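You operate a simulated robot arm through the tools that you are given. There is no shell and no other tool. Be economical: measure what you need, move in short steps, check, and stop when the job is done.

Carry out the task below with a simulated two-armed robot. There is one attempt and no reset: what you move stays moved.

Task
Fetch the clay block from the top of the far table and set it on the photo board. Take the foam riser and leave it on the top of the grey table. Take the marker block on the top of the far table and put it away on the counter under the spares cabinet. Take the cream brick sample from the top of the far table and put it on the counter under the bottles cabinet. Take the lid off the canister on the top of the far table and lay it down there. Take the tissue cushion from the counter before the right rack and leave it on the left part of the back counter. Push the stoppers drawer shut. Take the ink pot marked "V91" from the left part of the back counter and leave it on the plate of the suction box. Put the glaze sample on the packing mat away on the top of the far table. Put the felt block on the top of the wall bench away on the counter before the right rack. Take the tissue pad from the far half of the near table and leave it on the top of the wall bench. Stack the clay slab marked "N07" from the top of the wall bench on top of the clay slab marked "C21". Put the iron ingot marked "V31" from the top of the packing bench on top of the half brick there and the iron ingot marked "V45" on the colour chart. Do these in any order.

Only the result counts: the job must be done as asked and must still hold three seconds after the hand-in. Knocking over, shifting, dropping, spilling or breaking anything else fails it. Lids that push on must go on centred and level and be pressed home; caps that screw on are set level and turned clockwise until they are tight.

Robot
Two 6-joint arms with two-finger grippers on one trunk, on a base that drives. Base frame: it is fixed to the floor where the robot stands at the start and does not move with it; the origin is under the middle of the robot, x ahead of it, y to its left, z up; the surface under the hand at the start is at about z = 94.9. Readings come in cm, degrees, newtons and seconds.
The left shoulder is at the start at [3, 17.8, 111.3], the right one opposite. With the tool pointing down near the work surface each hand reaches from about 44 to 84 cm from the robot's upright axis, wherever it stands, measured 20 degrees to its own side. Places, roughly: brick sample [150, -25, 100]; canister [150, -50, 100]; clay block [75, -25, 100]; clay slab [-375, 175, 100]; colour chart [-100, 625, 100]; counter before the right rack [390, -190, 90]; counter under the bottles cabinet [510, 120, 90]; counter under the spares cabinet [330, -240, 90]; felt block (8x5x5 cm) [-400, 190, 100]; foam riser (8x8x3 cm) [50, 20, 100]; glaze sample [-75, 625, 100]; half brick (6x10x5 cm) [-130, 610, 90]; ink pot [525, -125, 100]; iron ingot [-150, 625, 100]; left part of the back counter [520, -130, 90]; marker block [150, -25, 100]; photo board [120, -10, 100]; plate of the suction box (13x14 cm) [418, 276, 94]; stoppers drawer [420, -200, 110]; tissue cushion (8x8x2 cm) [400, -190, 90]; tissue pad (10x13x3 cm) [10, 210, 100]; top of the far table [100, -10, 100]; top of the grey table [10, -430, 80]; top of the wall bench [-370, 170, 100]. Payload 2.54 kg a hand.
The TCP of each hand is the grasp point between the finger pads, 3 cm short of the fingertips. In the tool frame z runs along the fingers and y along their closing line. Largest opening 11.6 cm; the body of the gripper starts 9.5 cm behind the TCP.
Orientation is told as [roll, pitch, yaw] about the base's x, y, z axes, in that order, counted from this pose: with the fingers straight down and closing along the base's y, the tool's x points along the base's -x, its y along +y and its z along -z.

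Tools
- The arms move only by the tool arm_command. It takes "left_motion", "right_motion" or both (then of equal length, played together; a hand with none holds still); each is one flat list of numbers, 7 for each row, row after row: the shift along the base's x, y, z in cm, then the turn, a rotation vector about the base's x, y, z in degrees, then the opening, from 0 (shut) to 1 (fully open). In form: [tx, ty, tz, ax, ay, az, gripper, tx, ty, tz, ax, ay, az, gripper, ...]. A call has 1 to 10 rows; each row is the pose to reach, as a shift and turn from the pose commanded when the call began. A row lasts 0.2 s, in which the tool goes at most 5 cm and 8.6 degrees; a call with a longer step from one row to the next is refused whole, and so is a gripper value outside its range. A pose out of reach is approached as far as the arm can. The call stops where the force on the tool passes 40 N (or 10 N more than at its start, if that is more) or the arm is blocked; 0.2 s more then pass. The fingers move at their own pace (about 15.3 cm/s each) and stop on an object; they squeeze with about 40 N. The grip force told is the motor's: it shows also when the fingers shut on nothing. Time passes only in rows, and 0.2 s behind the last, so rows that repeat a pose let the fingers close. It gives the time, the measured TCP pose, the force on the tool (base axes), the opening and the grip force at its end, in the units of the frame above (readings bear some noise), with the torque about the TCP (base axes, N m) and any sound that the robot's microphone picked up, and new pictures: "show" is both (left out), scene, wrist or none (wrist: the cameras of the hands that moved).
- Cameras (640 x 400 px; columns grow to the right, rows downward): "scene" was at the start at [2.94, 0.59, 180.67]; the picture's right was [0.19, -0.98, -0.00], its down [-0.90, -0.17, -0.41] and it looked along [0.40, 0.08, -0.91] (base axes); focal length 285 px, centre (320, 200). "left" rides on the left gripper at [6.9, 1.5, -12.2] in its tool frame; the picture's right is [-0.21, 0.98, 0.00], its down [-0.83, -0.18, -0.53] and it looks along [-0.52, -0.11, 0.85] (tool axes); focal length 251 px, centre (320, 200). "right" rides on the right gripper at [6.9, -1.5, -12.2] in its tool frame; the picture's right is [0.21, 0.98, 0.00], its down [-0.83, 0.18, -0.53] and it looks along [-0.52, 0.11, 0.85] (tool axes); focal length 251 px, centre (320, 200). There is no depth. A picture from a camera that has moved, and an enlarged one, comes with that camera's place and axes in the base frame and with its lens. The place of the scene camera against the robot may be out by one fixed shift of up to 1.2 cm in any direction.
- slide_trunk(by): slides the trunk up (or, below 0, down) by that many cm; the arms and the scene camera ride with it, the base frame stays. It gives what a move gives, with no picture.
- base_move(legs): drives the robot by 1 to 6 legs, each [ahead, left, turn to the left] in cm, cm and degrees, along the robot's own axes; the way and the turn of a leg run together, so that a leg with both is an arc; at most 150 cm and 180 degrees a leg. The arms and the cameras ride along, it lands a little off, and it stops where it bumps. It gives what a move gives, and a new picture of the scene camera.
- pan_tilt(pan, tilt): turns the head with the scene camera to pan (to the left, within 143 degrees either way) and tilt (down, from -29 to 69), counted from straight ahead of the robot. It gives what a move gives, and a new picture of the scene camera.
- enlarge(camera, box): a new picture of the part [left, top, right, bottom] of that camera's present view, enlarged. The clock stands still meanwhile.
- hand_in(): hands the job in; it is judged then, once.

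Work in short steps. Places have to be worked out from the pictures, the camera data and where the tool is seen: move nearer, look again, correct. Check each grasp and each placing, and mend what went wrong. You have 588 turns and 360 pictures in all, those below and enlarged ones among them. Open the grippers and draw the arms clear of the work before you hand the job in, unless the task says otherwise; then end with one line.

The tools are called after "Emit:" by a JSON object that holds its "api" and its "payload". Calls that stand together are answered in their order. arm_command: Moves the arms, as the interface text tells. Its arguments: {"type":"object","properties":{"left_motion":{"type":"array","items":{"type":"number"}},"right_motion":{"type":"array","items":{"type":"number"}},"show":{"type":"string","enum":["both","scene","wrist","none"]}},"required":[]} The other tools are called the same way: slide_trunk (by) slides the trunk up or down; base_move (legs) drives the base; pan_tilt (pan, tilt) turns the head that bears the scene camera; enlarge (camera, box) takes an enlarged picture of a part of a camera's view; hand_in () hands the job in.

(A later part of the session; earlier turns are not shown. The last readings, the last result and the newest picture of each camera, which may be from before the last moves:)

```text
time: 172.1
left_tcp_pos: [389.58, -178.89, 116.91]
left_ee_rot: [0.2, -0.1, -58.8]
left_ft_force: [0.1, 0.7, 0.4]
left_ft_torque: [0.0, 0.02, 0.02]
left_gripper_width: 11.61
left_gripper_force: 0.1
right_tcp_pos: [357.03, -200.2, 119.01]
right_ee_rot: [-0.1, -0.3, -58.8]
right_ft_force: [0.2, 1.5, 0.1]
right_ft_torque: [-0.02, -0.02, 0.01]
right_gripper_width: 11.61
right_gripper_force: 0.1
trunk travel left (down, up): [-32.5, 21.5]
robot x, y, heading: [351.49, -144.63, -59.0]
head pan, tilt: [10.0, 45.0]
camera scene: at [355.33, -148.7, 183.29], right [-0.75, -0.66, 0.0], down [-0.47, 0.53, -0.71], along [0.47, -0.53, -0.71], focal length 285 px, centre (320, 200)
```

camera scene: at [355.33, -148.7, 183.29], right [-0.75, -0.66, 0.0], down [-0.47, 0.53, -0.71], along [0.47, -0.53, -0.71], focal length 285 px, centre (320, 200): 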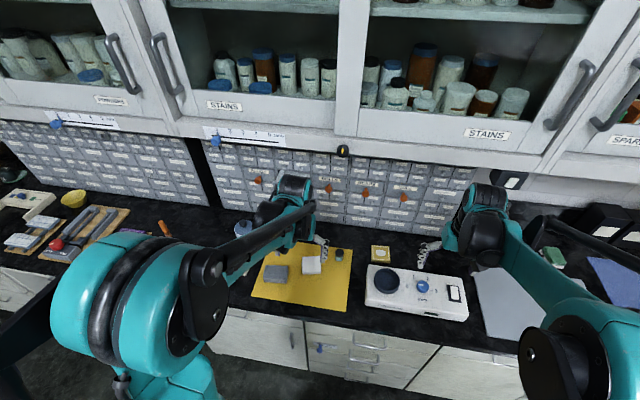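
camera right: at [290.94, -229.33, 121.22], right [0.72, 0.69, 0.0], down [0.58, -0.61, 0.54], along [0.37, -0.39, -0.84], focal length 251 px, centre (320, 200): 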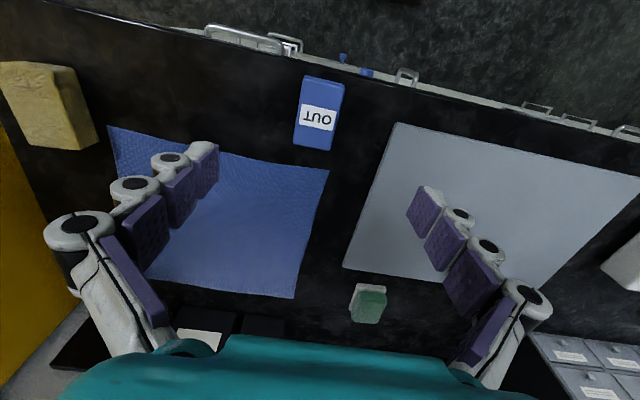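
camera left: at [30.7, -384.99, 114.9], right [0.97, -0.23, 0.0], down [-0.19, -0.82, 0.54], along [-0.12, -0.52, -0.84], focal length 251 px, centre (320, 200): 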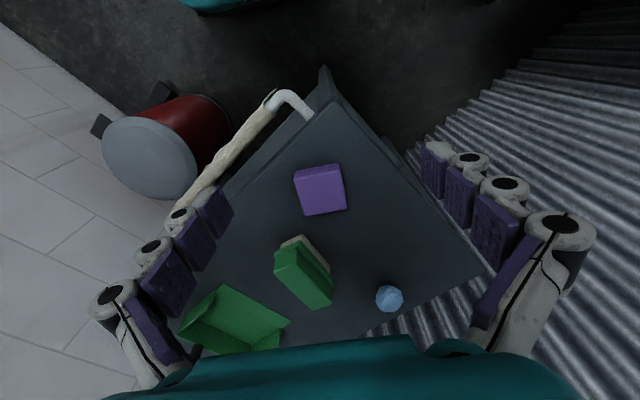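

I'll view the cushion and drawer through the left wrist camera.

Emit:
{"api": "enlarge", "payload": {"camera": "left", "box": [0, 0, 640, 400]}}

Emit:
{"api": "enlarge", "payload": {"camera": "scene", "box": [200, 150, 460, 300]}}

```text
1.00 times, centred on (320, 200) of left (not enlarged: the box is as wide or as high as the picture)
camera zoom: at [387.27, -172.21, 128.83], right [0.95, 0.32, 0.0], down [0.27, -0.8, 0.54], along [0.17, -0.51, -0.84], focal length 251 px, centre (320, 200)
```

zoom: 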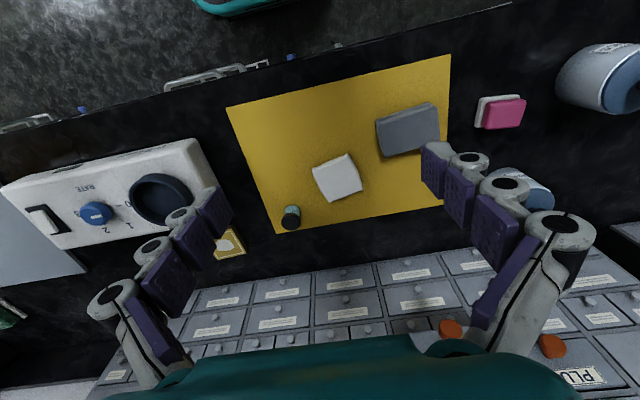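

```text
2.46 times, centred on (330, 225) of scene
camera zoom: at [355.33, -148.7, 183.29], right [-0.75, -0.66, 0.0], down [-0.47, 0.53, -0.71], along [0.47, -0.53, -0.71], focal length 702 px, centre (295, 138)
```

zoom: 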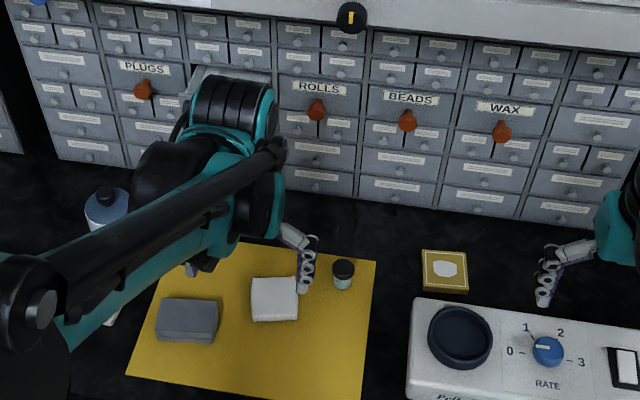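

Drawer knob works out at ≈[414,-197.4,110], needing about 5 cm push along +u ([0.52,-0.855]). I'll close the left hand and tilt it forward ~75°, in front of the knob.

Emit:
{"api": "arm_command", "payload": {"left_motion": [1.1, 0.65, -0.6, -7.12, -4.33, 0, 0, 2.2, 1.3, -1.3, -14.24, -8.66, 0, 0, 3.25, 1.95, -2, -21.36, -13, 0, 0, 4.3, 2.6, -2.6, -28.5, -17.3, 0, 0, 5.4, 3.3, -3.3, -35.6, -21.6, 0, 0, 6.5, 3.9, -4, -42.7, -26, 0, 0, 7.6, 4.6, -4.6, -49.8, -30.3, 0, 0, 8.7, 5.2, -5.3, -57, -34.6, 0, 0, 9.75, 5.9, -6, -64.1, -39, 0, 0], "show": "both"}}

```text
time: 174.1
left_tcp_pos: [402.5, -175.28, 123.34]
left_ee_rot: [0.4, -74.9, -58.9]
left_ft_force: [0.2, -0.1, 0.2]
left_ft_torque: [-0.01, 0.03, -0.02]
left_gripper_width: 0.0
left_gripper_force: 29.2
left hand out of reach, approached as far as the arm can: row 6, 7, 8, 9
right_tcp_pos: [357.14, -200.33, 118.99]
right_ee_rot: [-0.1, -0.3, -58.8]
right_ft_force: [0.0, 0.5, 0.1]
right_ft_torque: [0.01, 0.02, 0.03]
right_gripper_width: 11.62
right_gripper_force: 0.1
trunk travel left (down, up): [-32.5, 21.5]
robot x, y, heading: [351.33, -144.42, -58.9]
head pan, tilt: [10.0, 45.0]
camera scene: at [355.44, -148.72, 183.29], right [-0.75, -0.66, 0.0], down [-0.47, 0.53, -0.71], along [0.47, -0.53, -0.71], focal length 285 px, centre (320, 200)
camera left: at [396.62, -162.94, 119.73], right [0.86, 0.46, 0.21], down [-0.31, 0.16, 0.94], along [0.4, -0.87, 0.28], focal length 251 px, centre (320, 200)
```

scene: 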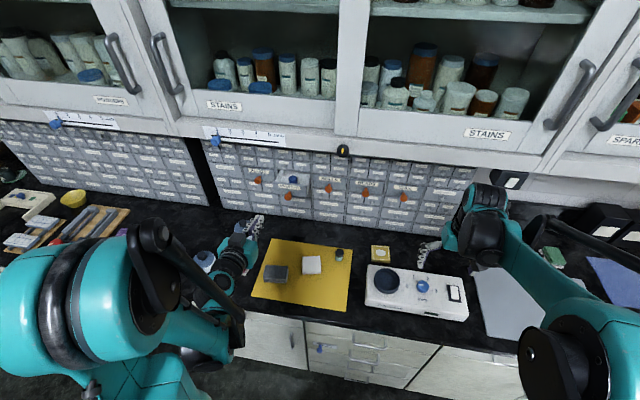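
left: 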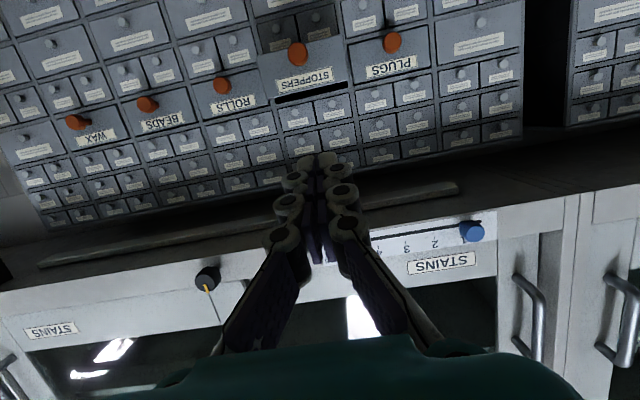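

The tilted pose was too close to the body; extending outward should be reachable. I'll advance to just in front of the knob.

Emit:
{"api": "arm_command", "payload": {"left_motion": [2.4, -3.9, 0, 0, 0, 0, 0, 4.9, -7.8, 0, 0, 0, 0, 0, 7.3, -11.7, 0, 0, 0, 0, 0, 9.8, -15.6, 0, 0, 0, 0, 0, 11.2, -17.9, 0, 0, 0, 0, 0], "show": "both"}}

```text
time: 175.3
left_tcp_pos: [413.63, -193.49, 123.29]
left_ee_rot: [0.2, -75.1, -58.9]
left_ft_force: [0.3, -0.6, -0.2]
left_ft_torque: [0.02, 0.04, 0.02]
left_gripper_width: 0.0
left_gripper_force: 28.7
right_tcp_pos: [357.11, -200.34, 119.0]
right_ee_rot: [0.0, -0.3, -58.8]
right_ft_force: [0.2, -0.2, -0.1]
right_ft_torque: [0.0, 0.02, 0.01]
right_gripper_width: 11.62
right_gripper_force: 0.1
trunk travel left (down, up): [-32.5, 21.5]
robot x, y, heading: [351.12, -144.5, -58.9]
head pan, tilt: [10.0, 45.0]
camera scene: at [355.37, -148.82, 183.29], right [-0.75, -0.66, 0.0], down [-0.47, 0.53, -0.71], along [0.47, -0.53, -0.71], focal length 285 px, centre (320, 200)
camera left: at [407.91, -181.11, 119.56], right [0.86, 0.46, 0.21], down [-0.31, 0.16, 0.94], along [0.4, -0.87, 0.29], focal length 251 px, centre (320, 200)
```

scene: 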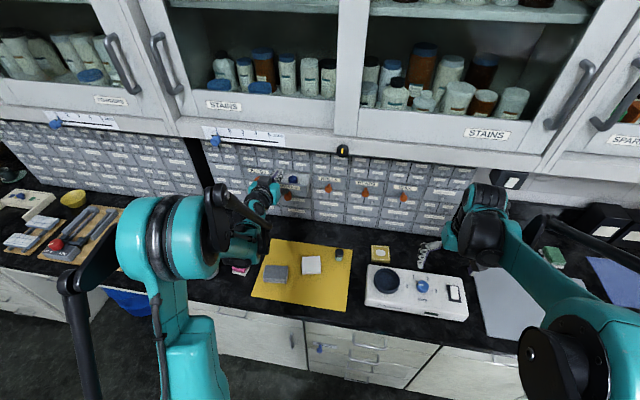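
left: 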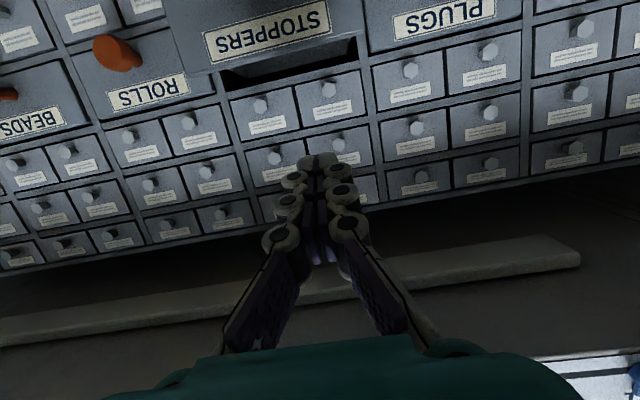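

Height stayed at 123; I'll back off a little, drop 12 cm to the knob's height, and check.

Emit:
{"api": "arm_command", "payload": {"left_motion": [-3, 1.8, -1, 0, 0, 0, 0, -3, 1.8, -5, 0, 0, 0, 0, -3, 1.8, -9, 0, 0, 0, 0, -3, 1.8, -12.4, 0, 0, 0, 0], "show": "both"}}

```text
time: 176.3
left_tcp_pos: [411.03, -192.06, 111.18]
left_ee_rot: [0.2, -75.0, -58.9]
left_ft_force: [-0.2, 0.6, 0.2]
left_ft_torque: [-0.01, -0.01, 0.02]
left_gripper_width: 0.0
left_gripper_force: 28.3
left hand out of reach, approached as far as the arm can: row 4
right_tcp_pos: [357.2, -200.36, 119.1]
right_ee_rot: [0.0, -0.2, -58.7]
right_ft_force: [-0.6, 0.0, -0.4]
right_ft_torque: [0.01, 0.05, 0.0]
right_gripper_width: 11.58
right_gripper_force: 0.1
trunk travel left (down, up): [-32.5, 21.5]
robot x, y, heading: [351.21, -144.66, -58.8]
head pan, tilt: [10.0, 45.0]
camera scene: at [355.47, -148.87, 183.28], right [-0.75, -0.66, 0.0], down [-0.47, 0.53, -0.71], along [0.47, -0.53, -0.71], focal length 285 px, centre (320, 200)
camera left: at [405.27, -179.64, 107.5], right [0.86, 0.46, 0.21], down [-0.31, 0.16, 0.94], along [0.4, -0.87, 0.28], focal length 251 px, centre (320, 200)
```

scene: 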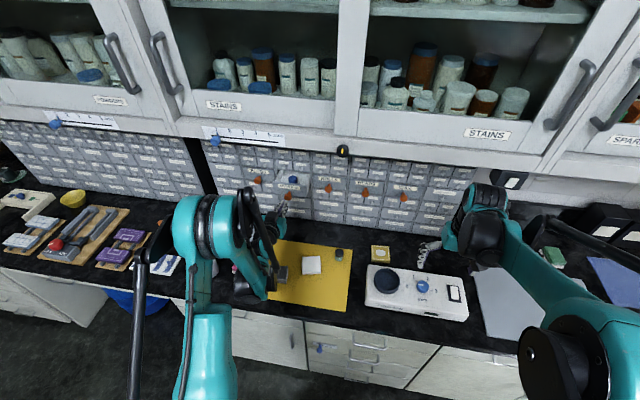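
left: 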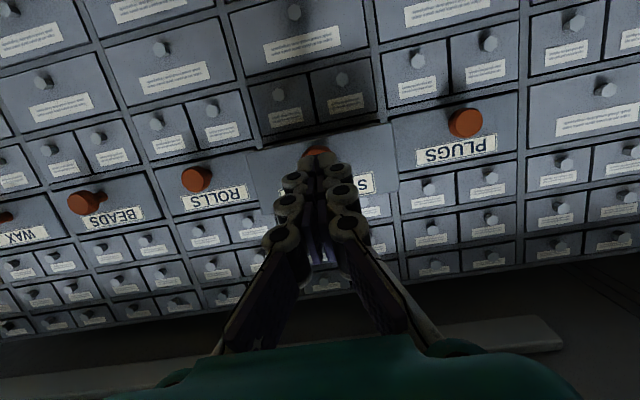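

The fingertips line up with the STOPPERS knob. I'll push forward along +u until it is blocked.

Emit:
{"api": "arm_command", "payload": {"left_motion": [0.78, -1.28, 0, 0, 0, 0, 0, 1.56, -2.56, 0, 0, 0, 0, 2.34, -3.85, 0, 0, 0, 0, 3.1, -5.1, 0, 0, 0, 0, 3.9, -6.4, 0, 0, 0, 0, 4.4, -7.3, 0, 0, 0, 0, 4.9, -8.1, 0, 0, 0, 0, 5.5, -9, 0, 0, 0, 0, 6, -9.8, 0, 0, 0, 0, 6.5, -10.7, 0, 0, 0, 0], "show": "scene"}}

```text
refused: motion must hold 7 numbers for each row
```

Count slip; resending with correct rows.

Emit:
{"api": "arm_command", "payload": {"left_motion": [0.78, -1.28, 0, 0, 0, 0, 0, 1.56, -2.56, 0, 0, 0, 0, 0, 2.34, -3.85, 0, 0, 0, 0, 0, 3.1, -5.1, 0, 0, 0, 0, 0, 3.9, -6.4, 0, 0, 0, 0, 0, 4.4, -7.3, 0, 0, 0, 0, 0, 4.9, -8.1, 0, 0, 0, 0, 0, 5.5, -9, 0, 0, 0, 0, 0, 6, -9.8, 0, 0, 0, 0, 0], "show": "both"}}

```text
time: 178.0
left_tcp_pos: [415.54, -199.51, 111.43]
left_ee_rot: [0.3, -74.9, -59.0]
left_ft_force: [-9.4, 17.2, 6.5]
left_ft_torque: [-0.34, 0.01, 0.01]
left_gripper_width: 0.58
left_gripper_force: 28.8
right_tcp_pos: [357.03, -200.09, 119.11]
right_ee_rot: [0.0, -0.4, -58.7]
right_ft_force: [0.8, -0.1, -0.4]
right_ft_torque: [0.0, 0.02, 0.04]
right_gripper_width: 11.59
right_gripper_force: 0.1
trunk travel left (down, up): [-32.5, 21.5]
robot x, y, heading: [351.33, -144.19, -58.5]
head pan, tilt: [10.0, 45.0]
stopped in row 8 (left hand): the force on the tool passed its limit at 50 N (the readings are from after the stop); the commanded pose is now the measured one
camera scene: at [355.02, -148.37, 183.32], right [-0.75, -0.66, 0.0], down [-0.47, 0.53, -0.71], along [0.47, -0.53, -0.71], focal length 285 px, centre (320, 200)
camera left: at [409.79, -187.09, 107.71], right [0.86, 0.46, 0.21], down [-0.31, 0.16, 0.94], along [0.4, -0.87, 0.28], focal length 251 px, centre (320, 200)
```

scene: 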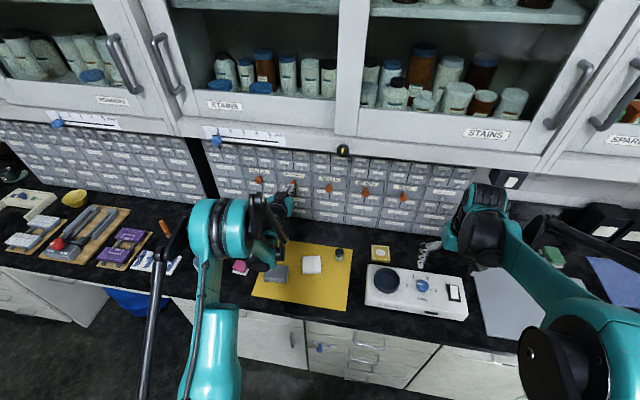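
left: 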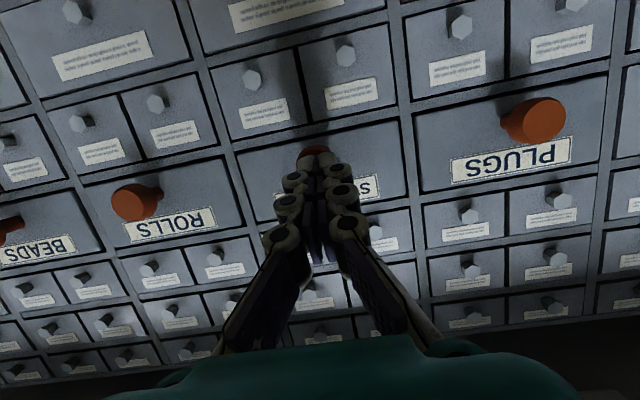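

The drawer looks flush. The fingers may have wedged slightly on the knob, so I'll back away slowly and check it stays shut.

Emit:
{"api": "arm_command", "payload": {"left_motion": [-0.26, 0.43, 0, 0, 0, 0, 0, -0.78, 1.28, 0, 0, 0, 0, 0, -2, 3.4, 0, 0, 0, 0, 0, -4, 6.8, 0, 0, 0, 0, 0, -6, 9.5, 0, 0, 0, 0, 0], "show": "wrist"}}

```text
time: 179.2
left_tcp_pos: [410.61, -191.04, 112.09]
left_ee_rot: [0.3, -74.6, -59.1]
left_ft_force: [1.0, -0.2, 1.0]
left_ft_torque: [0.0, 0.03, 0.0]
left_gripper_width: 0.0
left_gripper_force: 29.3
left hand out of reach, approached as far as the arm can: row 5
right_tcp_pos: [357.12, -200.29, 119.03]
right_ee_rot: [0.0, -0.3, -58.6]
right_ft_force: [-0.1, 1.1, 0.4]
right_ft_torque: [-0.02, 0.03, -0.02]
right_gripper_width: 11.6
right_gripper_force: 0.1
trunk travel left (down, up): [-32.5, 21.5]
robot x, y, heading: [351.52, -144.53, -58.6]
head pan, tilt: [10.0, 45.0]
camera left: at [404.75, -178.7, 108.46], right [0.86, 0.46, 0.21], down [-0.31, 0.16, 0.94], along [0.4, -0.88, 0.28], focal length 251 px, centre (320, 200)
```

left: 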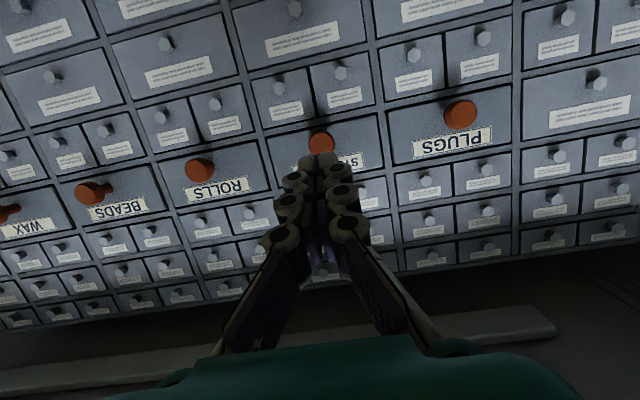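

The stoppers drawer is shut. I'll untilt the left hand while drawing back to above the cushion area.

Emit:
{"api": "arm_command", "payload": {"left_motion": [-3, 2, 2, 6, 3.6, 0, 0, -6, 4, 3.5, 12.5, 7.6, 0, 0, -9, 6, 4.7, 19, 11.6, 0, 0.2, -12, 7.5, 5, 25.8, 15.7, 0, 0.4, -14.5, 8.5, 5, 32.6, 19.8, 0, 0.6, -17, 9.5, 5, 39.4, 24, 0, 0.8, -19, 10.5, 5, 46, 28, 0, 1, -20, 11.5, 5, 52.5, 32, 0, 1, -21, 12, 5, 59, 36, 0, 1, -21, 12, 5, 64, 39, 0, 1], "show": "wrist"}}

```text
time: 181.4
left_tcp_pos: [389.31, -179.28, 116.99]
left_ee_rot: [0.0, 0.3, -58.7]
left_ft_force: [0.0, 0.0, 0.6]
left_ft_torque: [0.0, 0.02, 0.04]
left_gripper_width: 11.61
left_gripper_force: 0.1
right_tcp_pos: [357.23, -200.4, 118.94]
right_ee_rot: [-0.2, -0.2, -58.7]
right_ft_force: [-0.6, -0.5, -0.3]
right_ft_torque: [0.05, 0.0, -0.01]
right_gripper_width: 11.62
right_gripper_force: 0.0
trunk travel left (down, up): [-32.5, 21.5]
robot x, y, heading: [351.48, -144.61, -58.8]
head pan, tilt: [10.0, 45.0]
camera left: at [387.3, -172.6, 129.1], right [0.95, 0.32, 0.0], down [0.28, -0.8, 0.53], along [0.17, -0.5, -0.85], focal length 251 px, centre (320, 200)
```

left: 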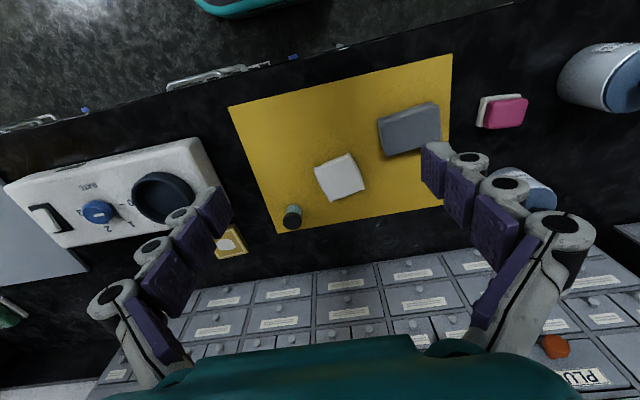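

I'll move above the cushion with a narrower opening (to avoid the grey block next to it) and lower to look.

Emit:
{"api": "arm_command", "payload": {"left_motion": [2.4, -3.8, -1.5, 0, 0, 3, 0.72, 4.9, -7.6, -3, 0, 0, 6, 0.72, 7.4, -11.4, -4.5, 0, 0, 9, 0.72, 7.4, -11.4, -9, 0, 0, 9, 0.72, 7.4, -11.4, -13.5, 0, 0, 9, 0.72, 7.4, -11.4, -17, 0, 0, 9, 0.72], "show": "wrist"}}

```text
time: 182.8
left_tcp_pos: [396.92, -190.69, 99.79]
left_ee_rot: [-0.1, 0.2, -49.7]
left_ft_force: [-0.3, -0.8, -0.6]
left_ft_torque: [-0.01, 0.0, 0.0]
left_gripper_width: 8.36
left_gripper_force: 0.0
right_tcp_pos: [357.27, -200.38, 118.99]
right_ee_rot: [-0.1, -0.3, -58.8]
right_ft_force: [-0.5, 0.5, 0.5]
right_ft_torque: [0.01, -0.03, 0.01]
right_gripper_width: 11.59
right_gripper_force: 0.0
trunk travel left (down, up): [-32.5, 21.5]
robot x, y, heading: [351.43, -144.39, -58.6]
head pan, tilt: [10.0, 45.0]
camera left: at [393.71, -184.42, 112.03], right [0.88, 0.47, 0.0], down [0.4, -0.75, 0.53], along [0.25, -0.47, -0.85], focal length 251 px, centre (320, 200)
```

left: 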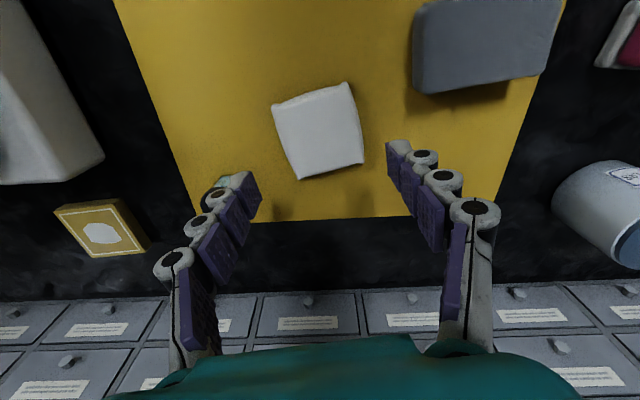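

Centred. I'll turn 5° more, descend so the tips are just above the sheet, and grip.

Emit:
{"api": "arm_command", "payload": {"left_motion": [0, 0, -3, 0, 0, 5, 0.72, 0, 0, -6.5, 0, 0, 5, 0.72, 0, 0, -8.6, 0, 0, 5, 0.72, 0, 0, -8.6, 0, 0, 5, 0, 0, 0, -8.6, 0, 0, 5, 0, 0, 0, -8.6, 0, 0, 5, 0], "show": "wrist"}}

```text
time: 184.2
left_tcp_pos: [396.8, -190.63, 91.4]
left_ee_rot: [-0.1, 0.1, -44.8]
left_ft_force: [2.1, -2.3, 9.5]
left_ft_torque: [-0.08, -0.14, -0.02]
left_gripper_width: 7.31
left_gripper_force: 39.9
right_tcp_pos: [357.11, -200.29, 118.92]
right_ee_rot: [-0.1, -0.3, -58.8]
right_ft_force: [-0.8, 0.5, -0.3]
right_ft_torque: [0.02, -0.04, 0.01]
right_gripper_width: 11.61
right_gripper_force: 0.1
trunk travel left (down, up): [-32.5, 21.5]
robot x, y, heading: [351.75, -144.73, -58.5]
head pan, tilt: [10.0, 45.0]
camera left: at [393.13, -184.62, 103.57], right [0.84, 0.54, 0.0], down [0.46, -0.71, 0.53], along [0.29, -0.45, -0.85], focal length 251 px, centre (320, 200)
```

left: 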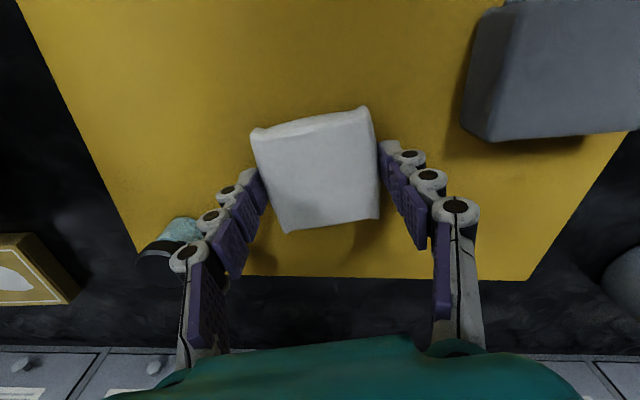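

Cushion gripped. I'll lift straight up, then slide left along the wall to the left part of the back counter.

Emit:
{"api": "arm_command", "payload": {"left_motion": [0, 0, 4, 0, 0, 0, 0, 0, 0, 8.5, 0, 0, 0, 0, 0, 0, 13, 0, 0, 0, 0, -1.2, 2, 17, 0, 0, -3, 0, -3, 5, 20, 0, 0, -6, 0, -5, 8, 22, 0, 0, -10, 0, -6.5, 11, 24, 0, 0, -14, 0], "show": "wrist"}}

Emit:
{"api": "base_move", "payload": {"legs": [[-8, 0, 0], [0, 122, 0]]}}

Emit:
{"api": "pan_tilt", "payload": {"pan": 5, "tilt": 40}}

```text
time: 185.8
left_tcp_pos: [390.26, -179.45, 115.32]
left_ee_rot: [-0.1, 0.1, -58.8]
left_ft_force: [0.6, 0.2, -0.3]
left_ft_torque: [0.0, 0.0, 0.03]
left_gripper_width: 7.28
left_gripper_force: 40.3
right_tcp_pos: [357.07, -200.09, 119.08]
right_ee_rot: [-0.1, -0.4, -58.6]
right_ft_force: [0.3, -0.3, 0.5]
right_ft_torque: [-0.01, -0.01, -0.02]
right_gripper_width: 11.61
right_gripper_force: 0.0
trunk travel left (down, up): [-32.5, 21.5]
robot x, y, heading: [351.44, -144.69, -58.4]
head pan, tilt: [10.0, 45.0]
camera left: at [388.06, -172.7, 127.51], right [0.95, 0.32, 0.0], down [0.27, -0.8, 0.53], along [0.17, -0.5, -0.85], focal length 251 px, centre (320, 200)
```

left: 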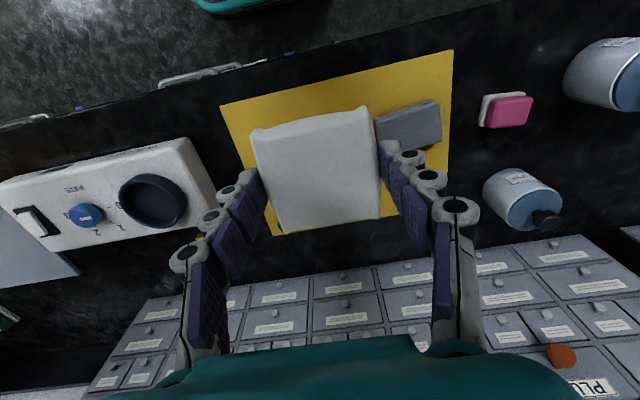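

```text
time: 192.7
left_tcp_pos: [491.73, -108.67, 115.25]
left_ee_rot: [0.0, 0.2, -58.7]
left_ft_force: [-0.1, -0.2, 0.0]
left_ft_torque: [-0.04, 0.03, 0.0]
left_gripper_width: 7.33
left_gripper_force: 40.1
right_tcp_pos: [458.56, -129.44, 119.08]
right_ee_rot: [-0.1, -0.4, -58.7]
right_ft_force: [-0.7, 1.0, 0.2]
right_ft_torque: [0.0, 0.01, -0.01]
right_gripper_width: 11.61
right_gripper_force: 0.0
trunk travel left (down, up): [-32.5, 21.5]
robot x, y, heading: [452.45, -73.45, -58.9]
head pan, tilt: [10.0, 45.0]
camera scene: at [456.67, -77.82, 183.29], right [-0.75, -0.66, 0.0], down [-0.47, 0.53, -0.71], along [0.47, -0.53, -0.71], focal length 285 px, centre (320, 200)
```

scene: 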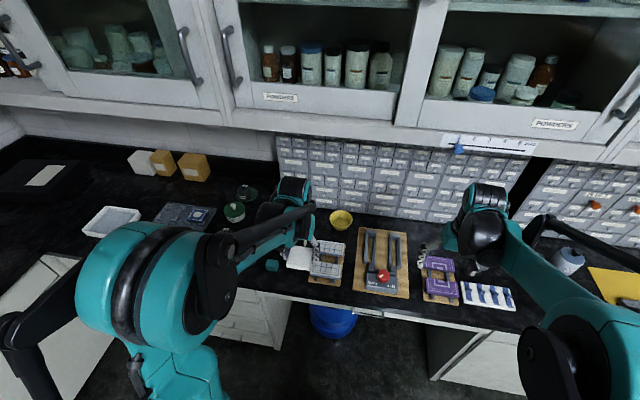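

```text
time: 193.3
left_tcp_pos: [491.72, -108.58, 115.4]
left_ee_rot: [-0.2, 0.1, -58.7]
left_ft_force: [-0.1, -0.8, -0.6]
left_ft_torque: [0.0, 0.02, 0.05]
left_gripper_width: 7.29
left_gripper_force: 40.2
right_tcp_pos: [458.5, -129.44, 119.02]
right_ee_rot: [0.0, -0.3, -58.7]
right_ft_force: [-0.1, -1.2, 0.4]
right_ft_torque: [0.0, -0.04, -0.02]
right_gripper_width: 11.62
right_gripper_force: 0.0
trunk travel left (down, up): [-32.5, 21.5]
robot x, y, heading: [452.73, -73.6, -58.5]
head pan, tilt: [5.0, 40.0]
camera scene: at [456.32, -78.56, 184.01], right [-0.81, -0.59, 0.0], down [-0.38, 0.52, -0.77], along [0.45, -0.62, -0.64], focal length 285 px, centre (320, 200)
```

scene: 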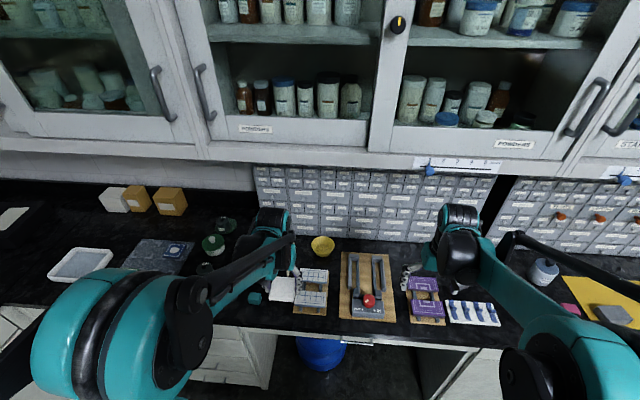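

I'll enlarge around the target area and look through the left wrist camera for the ink pots.

Emit:
{"api": "enlarge", "payload": {"camera": "scene", "box": [140, 200, 360, 340]}}

Emit:
{"api": "enlarge", "payload": {"camera": "left", "box": [0, 0, 640, 400]}}

```text
2.86 times, centred on (250, 270) of scene
camera zoom: at [456.32, -78.56, 184.01], right [-0.81, -0.59, 0.0], down [-0.38, 0.52, -0.77], along [0.45, -0.62, -0.64], focal length 814 px, centre (520, 0)
```

zoom: 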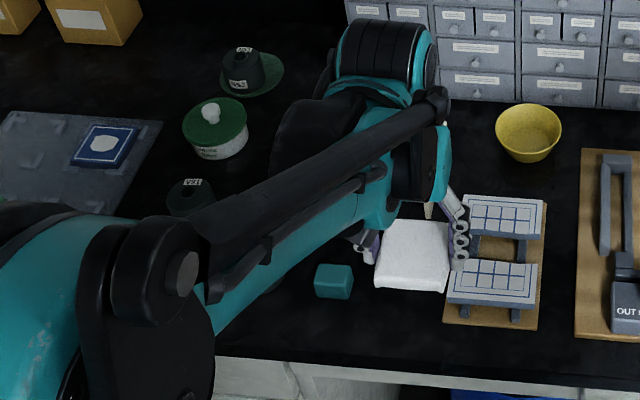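

```text
1.00 times, centred on (320, 200) of left (not enlarged: the box is as wide or as high as the picture)
camera zoom: at [489.5, -101.98, 127.41], right [0.95, 0.32, 0.0], down [0.28, -0.8, 0.53], along [0.17, -0.5, -0.85], focal length 251 px, centre (320, 200)
```

zoom: 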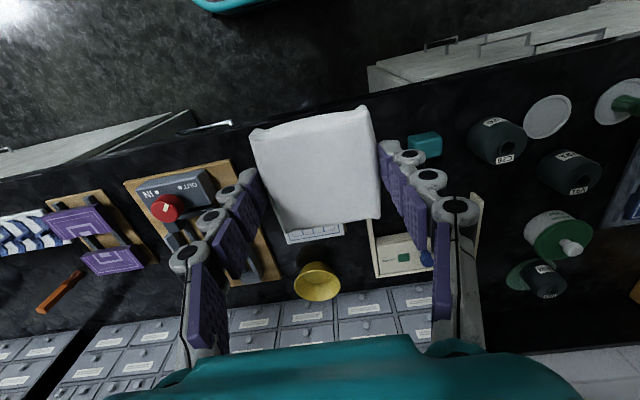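

Several ink pots are at the right of the wrist view; I'll enlarge to read their labels.

Emit:
{"api": "enlarge", "payload": {"camera": "left", "box": [460, 70, 640, 190]}}

Emit:
{"api": "enlarge", "payload": {"camera": "left", "box": [480, 200, 640, 310]}}

Emit:
{"api": "enlarge", "payload": {"camera": "scene", "box": [190, 205, 260, 280]}}

```text
3.33 times, centred on (550, 130) of left
camera zoom: at [489.5, -101.98, 127.41], right [0.95, 0.32, 0.0], down [0.28, -0.8, 0.53], along [0.17, -0.5, -0.85], focal length 838 px, centre (-447, 433)
```

zoom: 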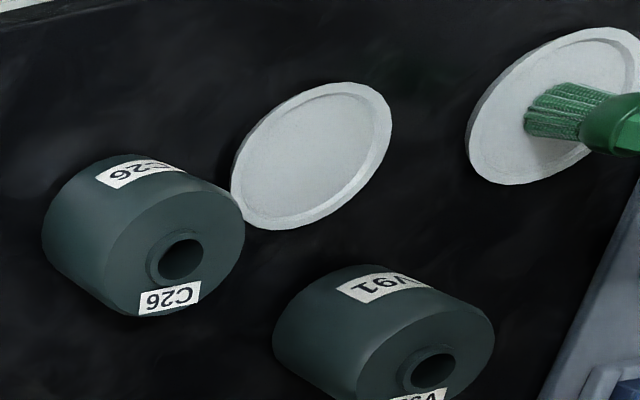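

```text
3.64 times, centred on (560, 255) of left
camera zoom: at [489.5, -101.98, 127.41], right [0.95, 0.32, 0.0], down [0.28, -0.8, 0.53], along [0.17, -0.5, -0.85], focal length 914 px, centre (-553, 0)
```

zoom: 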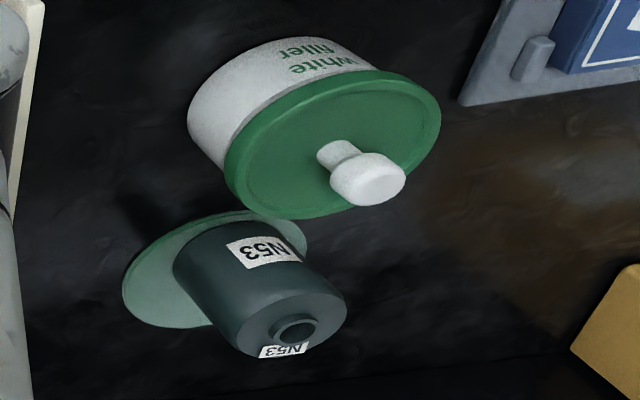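

```text
5.33 times, centred on (225, 242) of scene
camera zoom: at [456.32, -78.56, 184.01], right [-0.81, -0.59, 0.0], down [-0.38, 0.52, -0.77], along [0.45, -0.62, -0.64], focal length 1520 px, centre (827, -27)
```

zoom: 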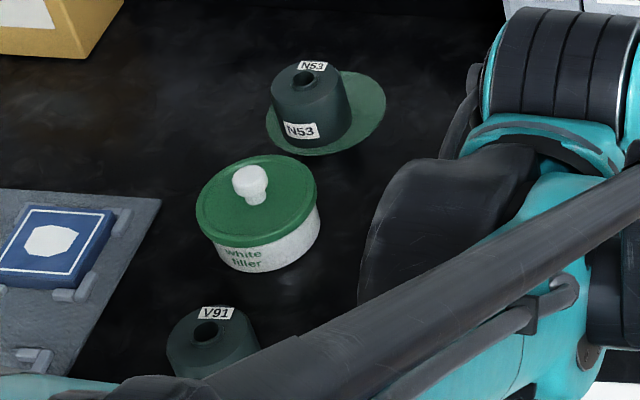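

V91 is identified at ≈[533,-106.5]. I'll shift left about 54 cm so the free right hand can take it first, making room for the cushion.

Emit:
{"api": "base_move", "payload": {"legs": [[0, 54, 0], [6, 0, 0]]}}

Emit:
{"api": "pan_tilt", "payload": {"pan": 0, "tilt": 50}}

```text
time: 197.0
left_tcp_pos: [541.0, -85.66, 115.3]
left_ee_rot: [0.0, 0.3, -58.6]
left_ft_force: [0.3, -0.4, 0.1]
left_ft_torque: [0.03, 0.01, 0.02]
left_gripper_width: 7.28
left_gripper_force: 40.2
right_tcp_pos: [507.77, -106.44, 118.96]
right_ee_rot: [-0.1, -0.3, -58.6]
right_ft_force: [0.3, -0.1, -0.5]
right_ft_torque: [0.04, 0.08, -0.02]
right_gripper_width: 11.59
right_gripper_force: 0.1
trunk travel left (down, up): [-32.5, 21.5]
robot x, y, heading: [502.03, -50.94, -58.6]
head pan, tilt: [5.0, 40.0]
camera scene: at [505.59, -55.7, 184.01], right [-0.8, -0.59, 0.0], down [-0.38, 0.52, -0.77], along [0.45, -0.62, -0.64], focal length 285 px, centre (320, 200)
```

scene: 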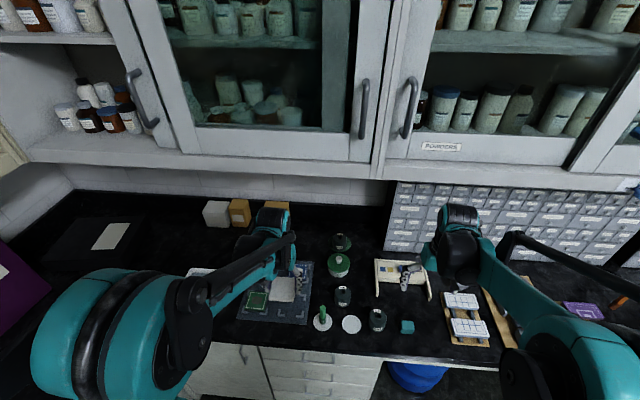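

```text
time: 197.7
left_tcp_pos: [540.85, -85.62, 115.22]
left_ee_rot: [-0.1, 0.1, -58.8]
left_ft_force: [0.4, 0.3, -0.1]
left_ft_torque: [-0.02, 0.03, -0.03]
left_gripper_width: 7.32
left_gripper_force: 39.9
right_tcp_pos: [507.77, -106.47, 119.01]
right_ee_rot: [-0.1, -0.3, -58.6]
right_ft_force: [1.1, -0.6, -0.2]
right_ft_torque: [0.0, -0.02, -0.02]
right_gripper_width: 11.6
right_gripper_force: 0.1
trunk travel left (down, up): [-32.5, 21.5]
robot x, y, heading: [501.97, -50.37, -58.6]
head pan, tilt: [0.0, 50.0]
camera scene: at [504.42, -55.32, 182.6], right [-0.85, -0.52, 0.0], down [-0.4, 0.65, -0.64], along [0.34, -0.55, -0.77], focal length 285 px, centre (320, 200)
```

scene: 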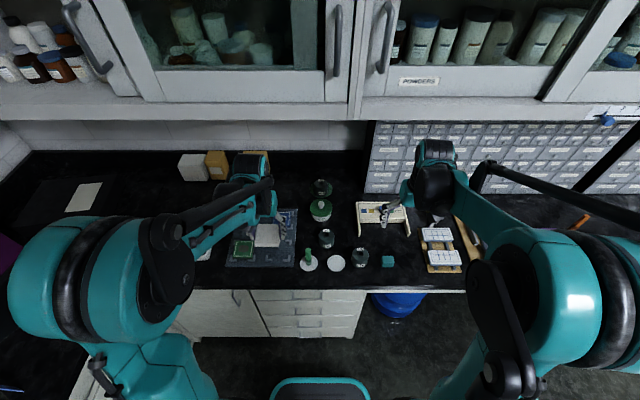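

V91 confirmed at ≈[532.5,-105.8]. I'll bring the right hand over it (moving the left hand aside a little) and look.

Emit:
{"api": "arm_command", "payload": {"left_motion": [1, 0.6, 0, 0, 0, 0, 0, 2, 1.2, 0, 0, 0, 0, 0, 3, 1.8, 0, 0, 0, 0, 0, 4, 2.4, 0, 0, 0, 0, 0, 5.1, 3.1, 0, 0, 0, 0, 0, 5.1, 3.1, 0, 0, 0, 0, 0, 5.1, 3.1, 0, 0, 0, 0, 0, 5.1, 3.1, 0, 0, 0, 0, 0], "right_motion": [4.1, 0.1, 0, 0, 0, 0, 1, 8.2, 0.2, 0, 0, 0, 0, 1, 12.3, 0.3, 0, 0, 0, 0, 1, 16.4, 0.4, 0, 0, 0, 0, 1, 20.5, 0.5, 0, 0, 0, 0, 1, 24.7, 0.7, -2, 0, 0, 0, 1, 24.7, 0.7, -6, 0, 0, 0, 1, 24.7, 0.7, -10, 0, 0, 0, 1], "show": "wrist"}}

```text
time: 199.5
left_tcp_pos: [546.09, -82.58, 115.29]
left_ee_rot: [-0.1, 0.3, -58.5]
left_ft_force: [0.4, 0.5, -0.7]
left_ft_torque: [0.05, 0.03, 0.03]
left_gripper_width: 7.33
left_gripper_force: 40.3
right_tcp_pos: [532.61, -105.56, 109.09]
right_ee_rot: [-0.1, -0.1, -58.6]
right_ft_force: [-0.2, -0.7, -0.5]
right_ft_torque: [0.01, 0.02, 0.0]
right_gripper_width: 11.6
right_gripper_force: 0.2
trunk travel left (down, up): [-32.5, 21.5]
robot x, y, heading: [501.49, -50.72, -58.4]
head pan, tilt: [0.0, 50.0]
camera right: at [527.68, -100.28, 121.21], right [0.72, 0.69, 0.0], down [0.58, -0.61, 0.54], along [0.37, -0.39, -0.84], focal length 251 px, centre (320, 200)
camera left: at [543.81, -75.94, 127.35], right [0.95, 0.33, 0.0], down [0.28, -0.8, 0.53], along [0.17, -0.5, -0.85], focal length 251 px, centre (320, 200)
```

right: 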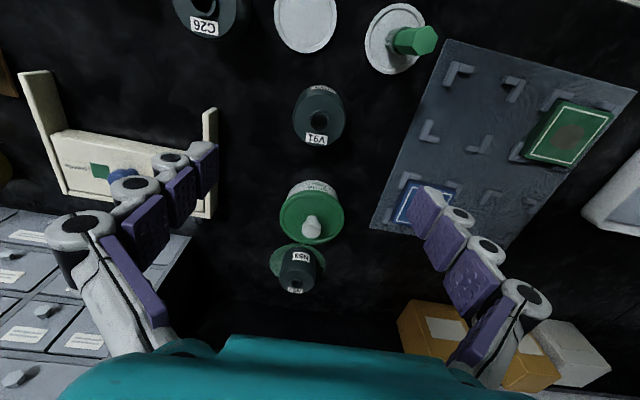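
left: 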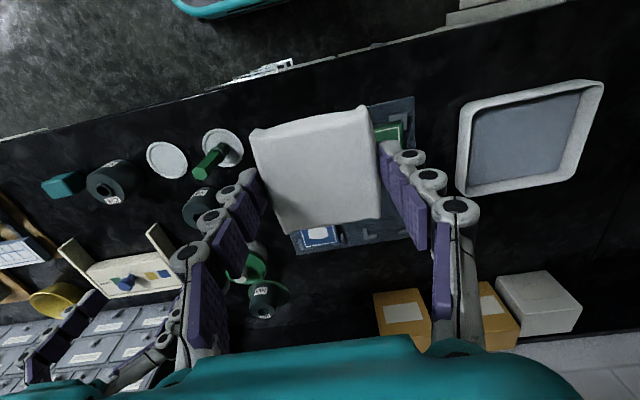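

Centred over V91. Descending to grip it.

Emit:
{"api": "arm_command", "payload": {"right_motion": [0.1, -0.1, -4.5, 0, 0, 0, 1, 0.1, -0.1, -9, 0, 0, 0, 1, 0.1, -0.1, -13.5, 0, 0, 0, 1, 0.1, -0.1, -17, 0, 0, 0, 1, 0.1, -0.1, -17, 0, 0, 0, 0, 0.1, -0.1, -17, 0, 0, 0, 0, 0.1, -0.1, -17, 0, 0, 0, 0], "show": "wrist"}}

```text
time: 201.1
left_tcp_pos: [545.84, -82.59, 115.38]
left_ee_rot: [-0.1, 0.1, -58.7]
left_ft_force: [-0.6, 1.0, 0.6]
left_ft_torque: [-0.01, -0.02, -0.01]
left_gripper_width: 7.29
left_gripper_force: 40.4
right_tcp_pos: [532.47, -105.8, 91.93]
right_ee_rot: [-0.1, -0.4, -58.6]
right_ft_force: [-0.1, -0.5, -0.3]
right_ft_torque: [-0.02, -0.02, 0.0]
right_gripper_width: 5.84
right_gripper_force: 40.2
trunk travel left (down, up): [-32.5, 21.5]
robot x, y, heading: [502.24, -50.72, -58.6]
head pan, tilt: [0.0, 50.0]
camera right: at [527.63, -100.43, 104.23], right [0.72, 0.69, 0.0], down [0.58, -0.61, 0.54], along [0.37, -0.39, -0.84], focal length 251 px, centre (320, 200)
```

right: 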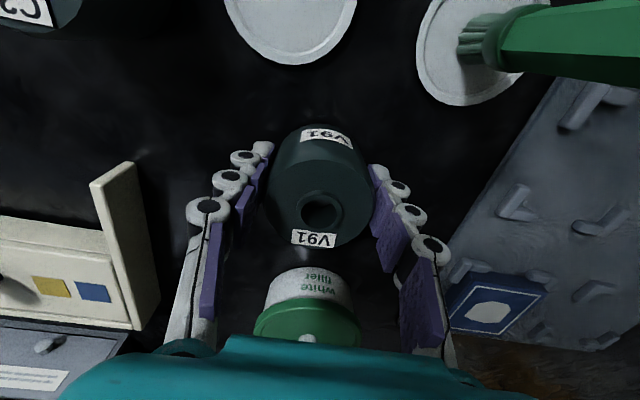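

V91 is held. I'll lift it, tuck the right hand back, and shift the base right so the left hand can set the cushion on the vacated spot.

Emit:
{"api": "arm_command", "payload": {"right_motion": [0, 0, 4.5, 0, 0, 0, 0, 0, 0, 9, 0, 0, 0, 0, 0, 0, 13.5, 0, 0, 0, 0, 0, 0, 18, 0, 0, 0, 0, 0, 0, 22.5, 0, 0, 0, 0, -3.7, 0.3, 25, 0, 0, 0, 0, -8.3, 0.6, 25.5, 0, 0, 0, 0, -12.9, 0.6, 25.5, 0, 0, 0, 0, -17.5, 0.6, 25.5, 0, 0, 0, 0, -22, 0.6, 25.5, 0, 0, 0, 0], "show": "none"}}

Emit:
{"api": "base_move", "payload": {"legs": [[0, -22, 0]]}}

```text
time: 203.3
left_tcp_pos: [545.93, -82.53, 115.31]
left_ee_rot: [-0.1, 0.2, -58.7]
left_ft_force: [-0.6, 0.0, 1.1]
left_ft_torque: [0.02, -0.04, -0.02]
left_gripper_width: 7.26
left_gripper_force: 39.9
right_tcp_pos: [510.29, -105.07, 117.67]
right_ee_rot: [-0.1, -0.4, -58.7]
right_ft_force: [-0.2, 0.7, -0.9]
right_ft_torque: [0.0, -0.02, 0.03]
right_gripper_width: 5.83
right_gripper_force: 40.3
trunk travel left (down, up): [-32.5, 21.5]
robot x, y, heading: [502.14, -50.39, -58.4]
head pan, tilt: [0.0, 50.0]
```

```text
time: 205.0
left_tcp_pos: [526.94, -94.2, 115.38]
left_ee_rot: [0.0, 0.2, -58.7]
left_ft_force: [-1.3, 0.0, -0.7]
left_ft_torque: [0.0, -0.03, -0.06]
left_gripper_width: 7.31
left_gripper_force: 39.4
right_tcp_pos: [491.37, -116.61, 117.49]
right_ee_rot: [-0.1, -0.3, -58.7]
right_ft_force: [0.2, -0.1, -1.1]
right_ft_torque: [-0.01, -0.01, 0.01]
right_gripper_width: 5.85
right_gripper_force: 40.1
trunk travel left (down, up): [-32.5, 21.5]
robot x, y, heading: [482.69, -62.29, -58.8]
head pan, tilt: [0.0, 50.0]
camera scene: at [485.44, -66.87, 182.6], right [-0.85, -0.52, 0.0], down [-0.4, 0.65, -0.64], along [0.33, -0.55, -0.77], focal length 285 px, centre (320, 200)
```

scene: 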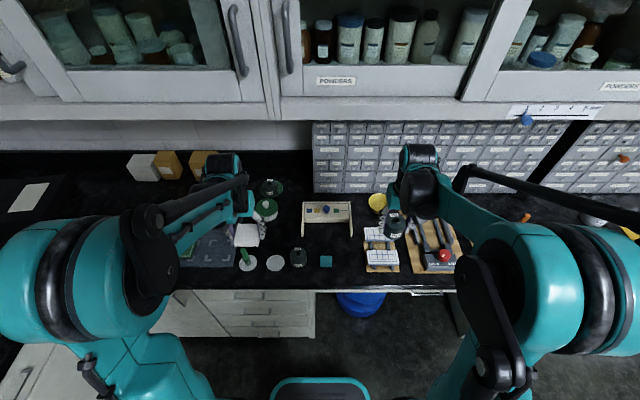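

I'll carry the cushion to ≈[529.5,-110.5] and lower partway.

Emit:
{"api": "arm_command", "payload": {"left_motion": [0.65, -4.1, 0, 0, 0, 0, 0, 1.3, -8.2, 0, 0, 0, 0, 0, 1.95, -12.3, 0, 0, 0, 0, 0, 2.6, -16.3, 0, 0, 0, 0, 0, 2.6, -16.3, -4.5, 0, 0, 0, 0, 2.6, -16.3, -9, 0, 0, 0, 0, 2.6, -16.3, -13.5, 0, 0, 0, 0, 2.6, -16.3, -17, 0, 0, 0, 0], "show": "wrist"}}

```text
time: 206.8
left_tcp_pos: [529.71, -110.52, 98.13]
left_ee_rot: [-0.1, 0.3, -58.6]
left_ft_force: [-0.3, 0.4, 0.5]
left_ft_torque: [-0.03, 0.0, -0.01]
left_gripper_width: 7.3
left_gripper_force: 40.3
right_tcp_pos: [491.6, -116.63, 117.5]
right_ee_rot: [-0.1, -0.2, -58.7]
right_ft_force: [0.3, 0.1, -1.2]
right_ft_torque: [0.02, 0.01, 0.05]
right_gripper_width: 5.84
right_gripper_force: 40.4
trunk travel left (down, up): [-32.5, 21.5]
robot x, y, heading: [483.11, -62.03, -58.8]
head pan, tilt: [0.0, 50.0]
camera left: at [527.46, -103.85, 110.15], right [0.95, 0.32, 0.0], down [0.28, -0.8, 0.53], along [0.17, -0.5, -0.85], focal length 251 px, centre (320, 200)
```

left: 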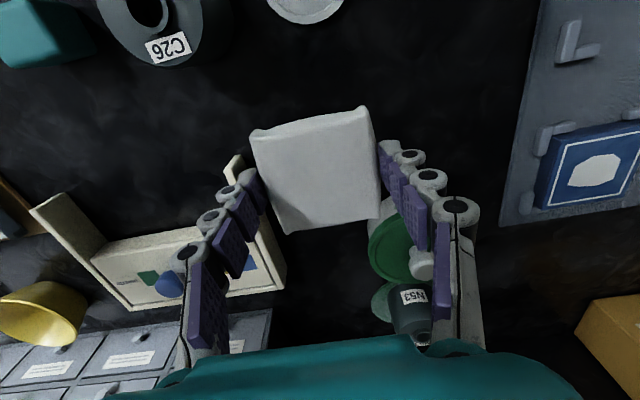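

A bit close to the little shelf and jar; I'll shift ~3 cm toward the front edge and 1 cm left, then lower to contact.

Emit:
{"api": "arm_command", "payload": {"left_motion": [-0.7, 3.1, 0, 0, 0, 0, 0, -0.7, 3.1, -3.5, 0, 0, 0, 0, -0.7, 3.1, -5.5, 0, 0, 0, 0, -0.7, 3.1, -6.1, 0, 0, 0, 0, -0.7, 3.1, -6.6, 0, 0, 0, 0, -0.7, 3.1, -7.1, 0, 0, 0, 0], "show": "wrist"}}

```text
time: 208.2
left_tcp_pos: [528.86, -107.19, 91.17]
left_ee_rot: [-0.1, 0.3, -58.6]
left_ft_force: [-0.3, 0.2, -0.4]
left_ft_torque: [0.02, 0.0, -0.03]
left_gripper_width: 7.28
left_gripper_force: 39.9
right_tcp_pos: [491.48, -116.7, 117.48]
right_ee_rot: [-0.1, -0.3, -58.8]
right_ft_force: [1.0, -0.4, -1.5]
right_ft_torque: [-0.02, 0.01, 0.0]
right_gripper_width: 5.84
right_gripper_force: 39.9
trunk travel left (down, up): [-32.5, 21.5]
robot x, y, heading: [482.87, -62.44, -58.5]
head pan, tilt: [0.0, 50.0]
camera left: at [526.62, -100.62, 103.27], right [0.95, 0.32, 0.0], down [0.28, -0.8, 0.53], along [0.17, -0.5, -0.85], focal length 251 px, centre (320, 200)
```

left: 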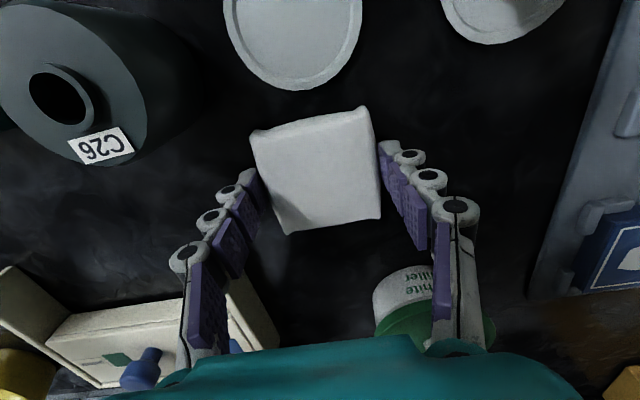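

No contact yet; a little lower, then release to a moderate opening and lift.

Emit:
{"api": "arm_command", "payload": {"left_motion": [0, 0, -0.3, 0, 0, 0, 0, 0, 0, -0.6, 0, 0, 0, 0, 0, 0, -0.6, 0, 0, 0, 0.8, 0, 0, -0.6, 0, 0, 0, 0.8, 0, 0, 3.5, 0, 0, 0, 0.8, 0, 0, 8, 0, 0, 0, 0.8, 0, 0, 12.5, 0, 0, 0, 0.9, 0, 0, 17, 0, 0, 0, 1, 0, 0, 21.5, 0, 0, 0, 1, -2, 3, 25, 0, 0, 0, 1], "show": "wrist"}}

```text
refused: row 10 steps farther than a row can; nothing moved
```

Emit:
{"api": "arm_command", "payload": {"left_motion": [0, 0, -0.3, 0, 0, 0, 0, 0, 0, -0.6, 0, 0, 0, 0, 0, 0, -0.6, 0, 0, 0, 0.8, 0, 0, -0.6, 0, 0, 0, 0.8, 0, 0, 3.5, 0, 0, 0, 0.8, 0, 0, 8, 0, 0, 0, 0.8, 0, 0, 12.5, 0, 0, 0, 0.9, 0, 0, 17, 0, 0, 0, 1, 0, 0, 21.5, 0, 0, 0, 1, -1, 2, 25, 0, 0, 0, 1], "show": "wrist"}}

```text
time: 210.4
left_tcp_pos: [527.58, -105.11, 116.29]
left_ee_rot: [-0.1, 0.0, -58.7]
left_ft_force: [-0.7, -0.5, 0.3]
left_ft_torque: [-0.07, -0.04, 0.04]
left_gripper_width: 11.6
left_gripper_force: 0.0
right_tcp_pos: [491.33, -116.42, 117.71]
right_ee_rot: [-0.1, -0.4, -58.7]
right_ft_force: [-0.3, 1.1, -0.8]
right_ft_torque: [-0.01, -0.02, 0.01]
right_gripper_width: 5.85
right_gripper_force: 39.8
trunk travel left (down, up): [-32.5, 21.5]
robot x, y, heading: [483.15, -62.21, -58.7]
head pan, tilt: [0.0, 50.0]
camera left: at [525.4, -98.49, 128.43], right [0.95, 0.32, 0.0], down [0.28, -0.8, 0.53], along [0.17, -0.5, -0.85], focal length 251 px, centre (320, 200)
```

left: 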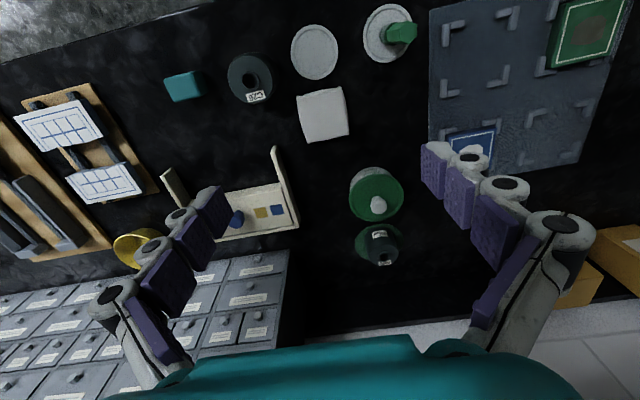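

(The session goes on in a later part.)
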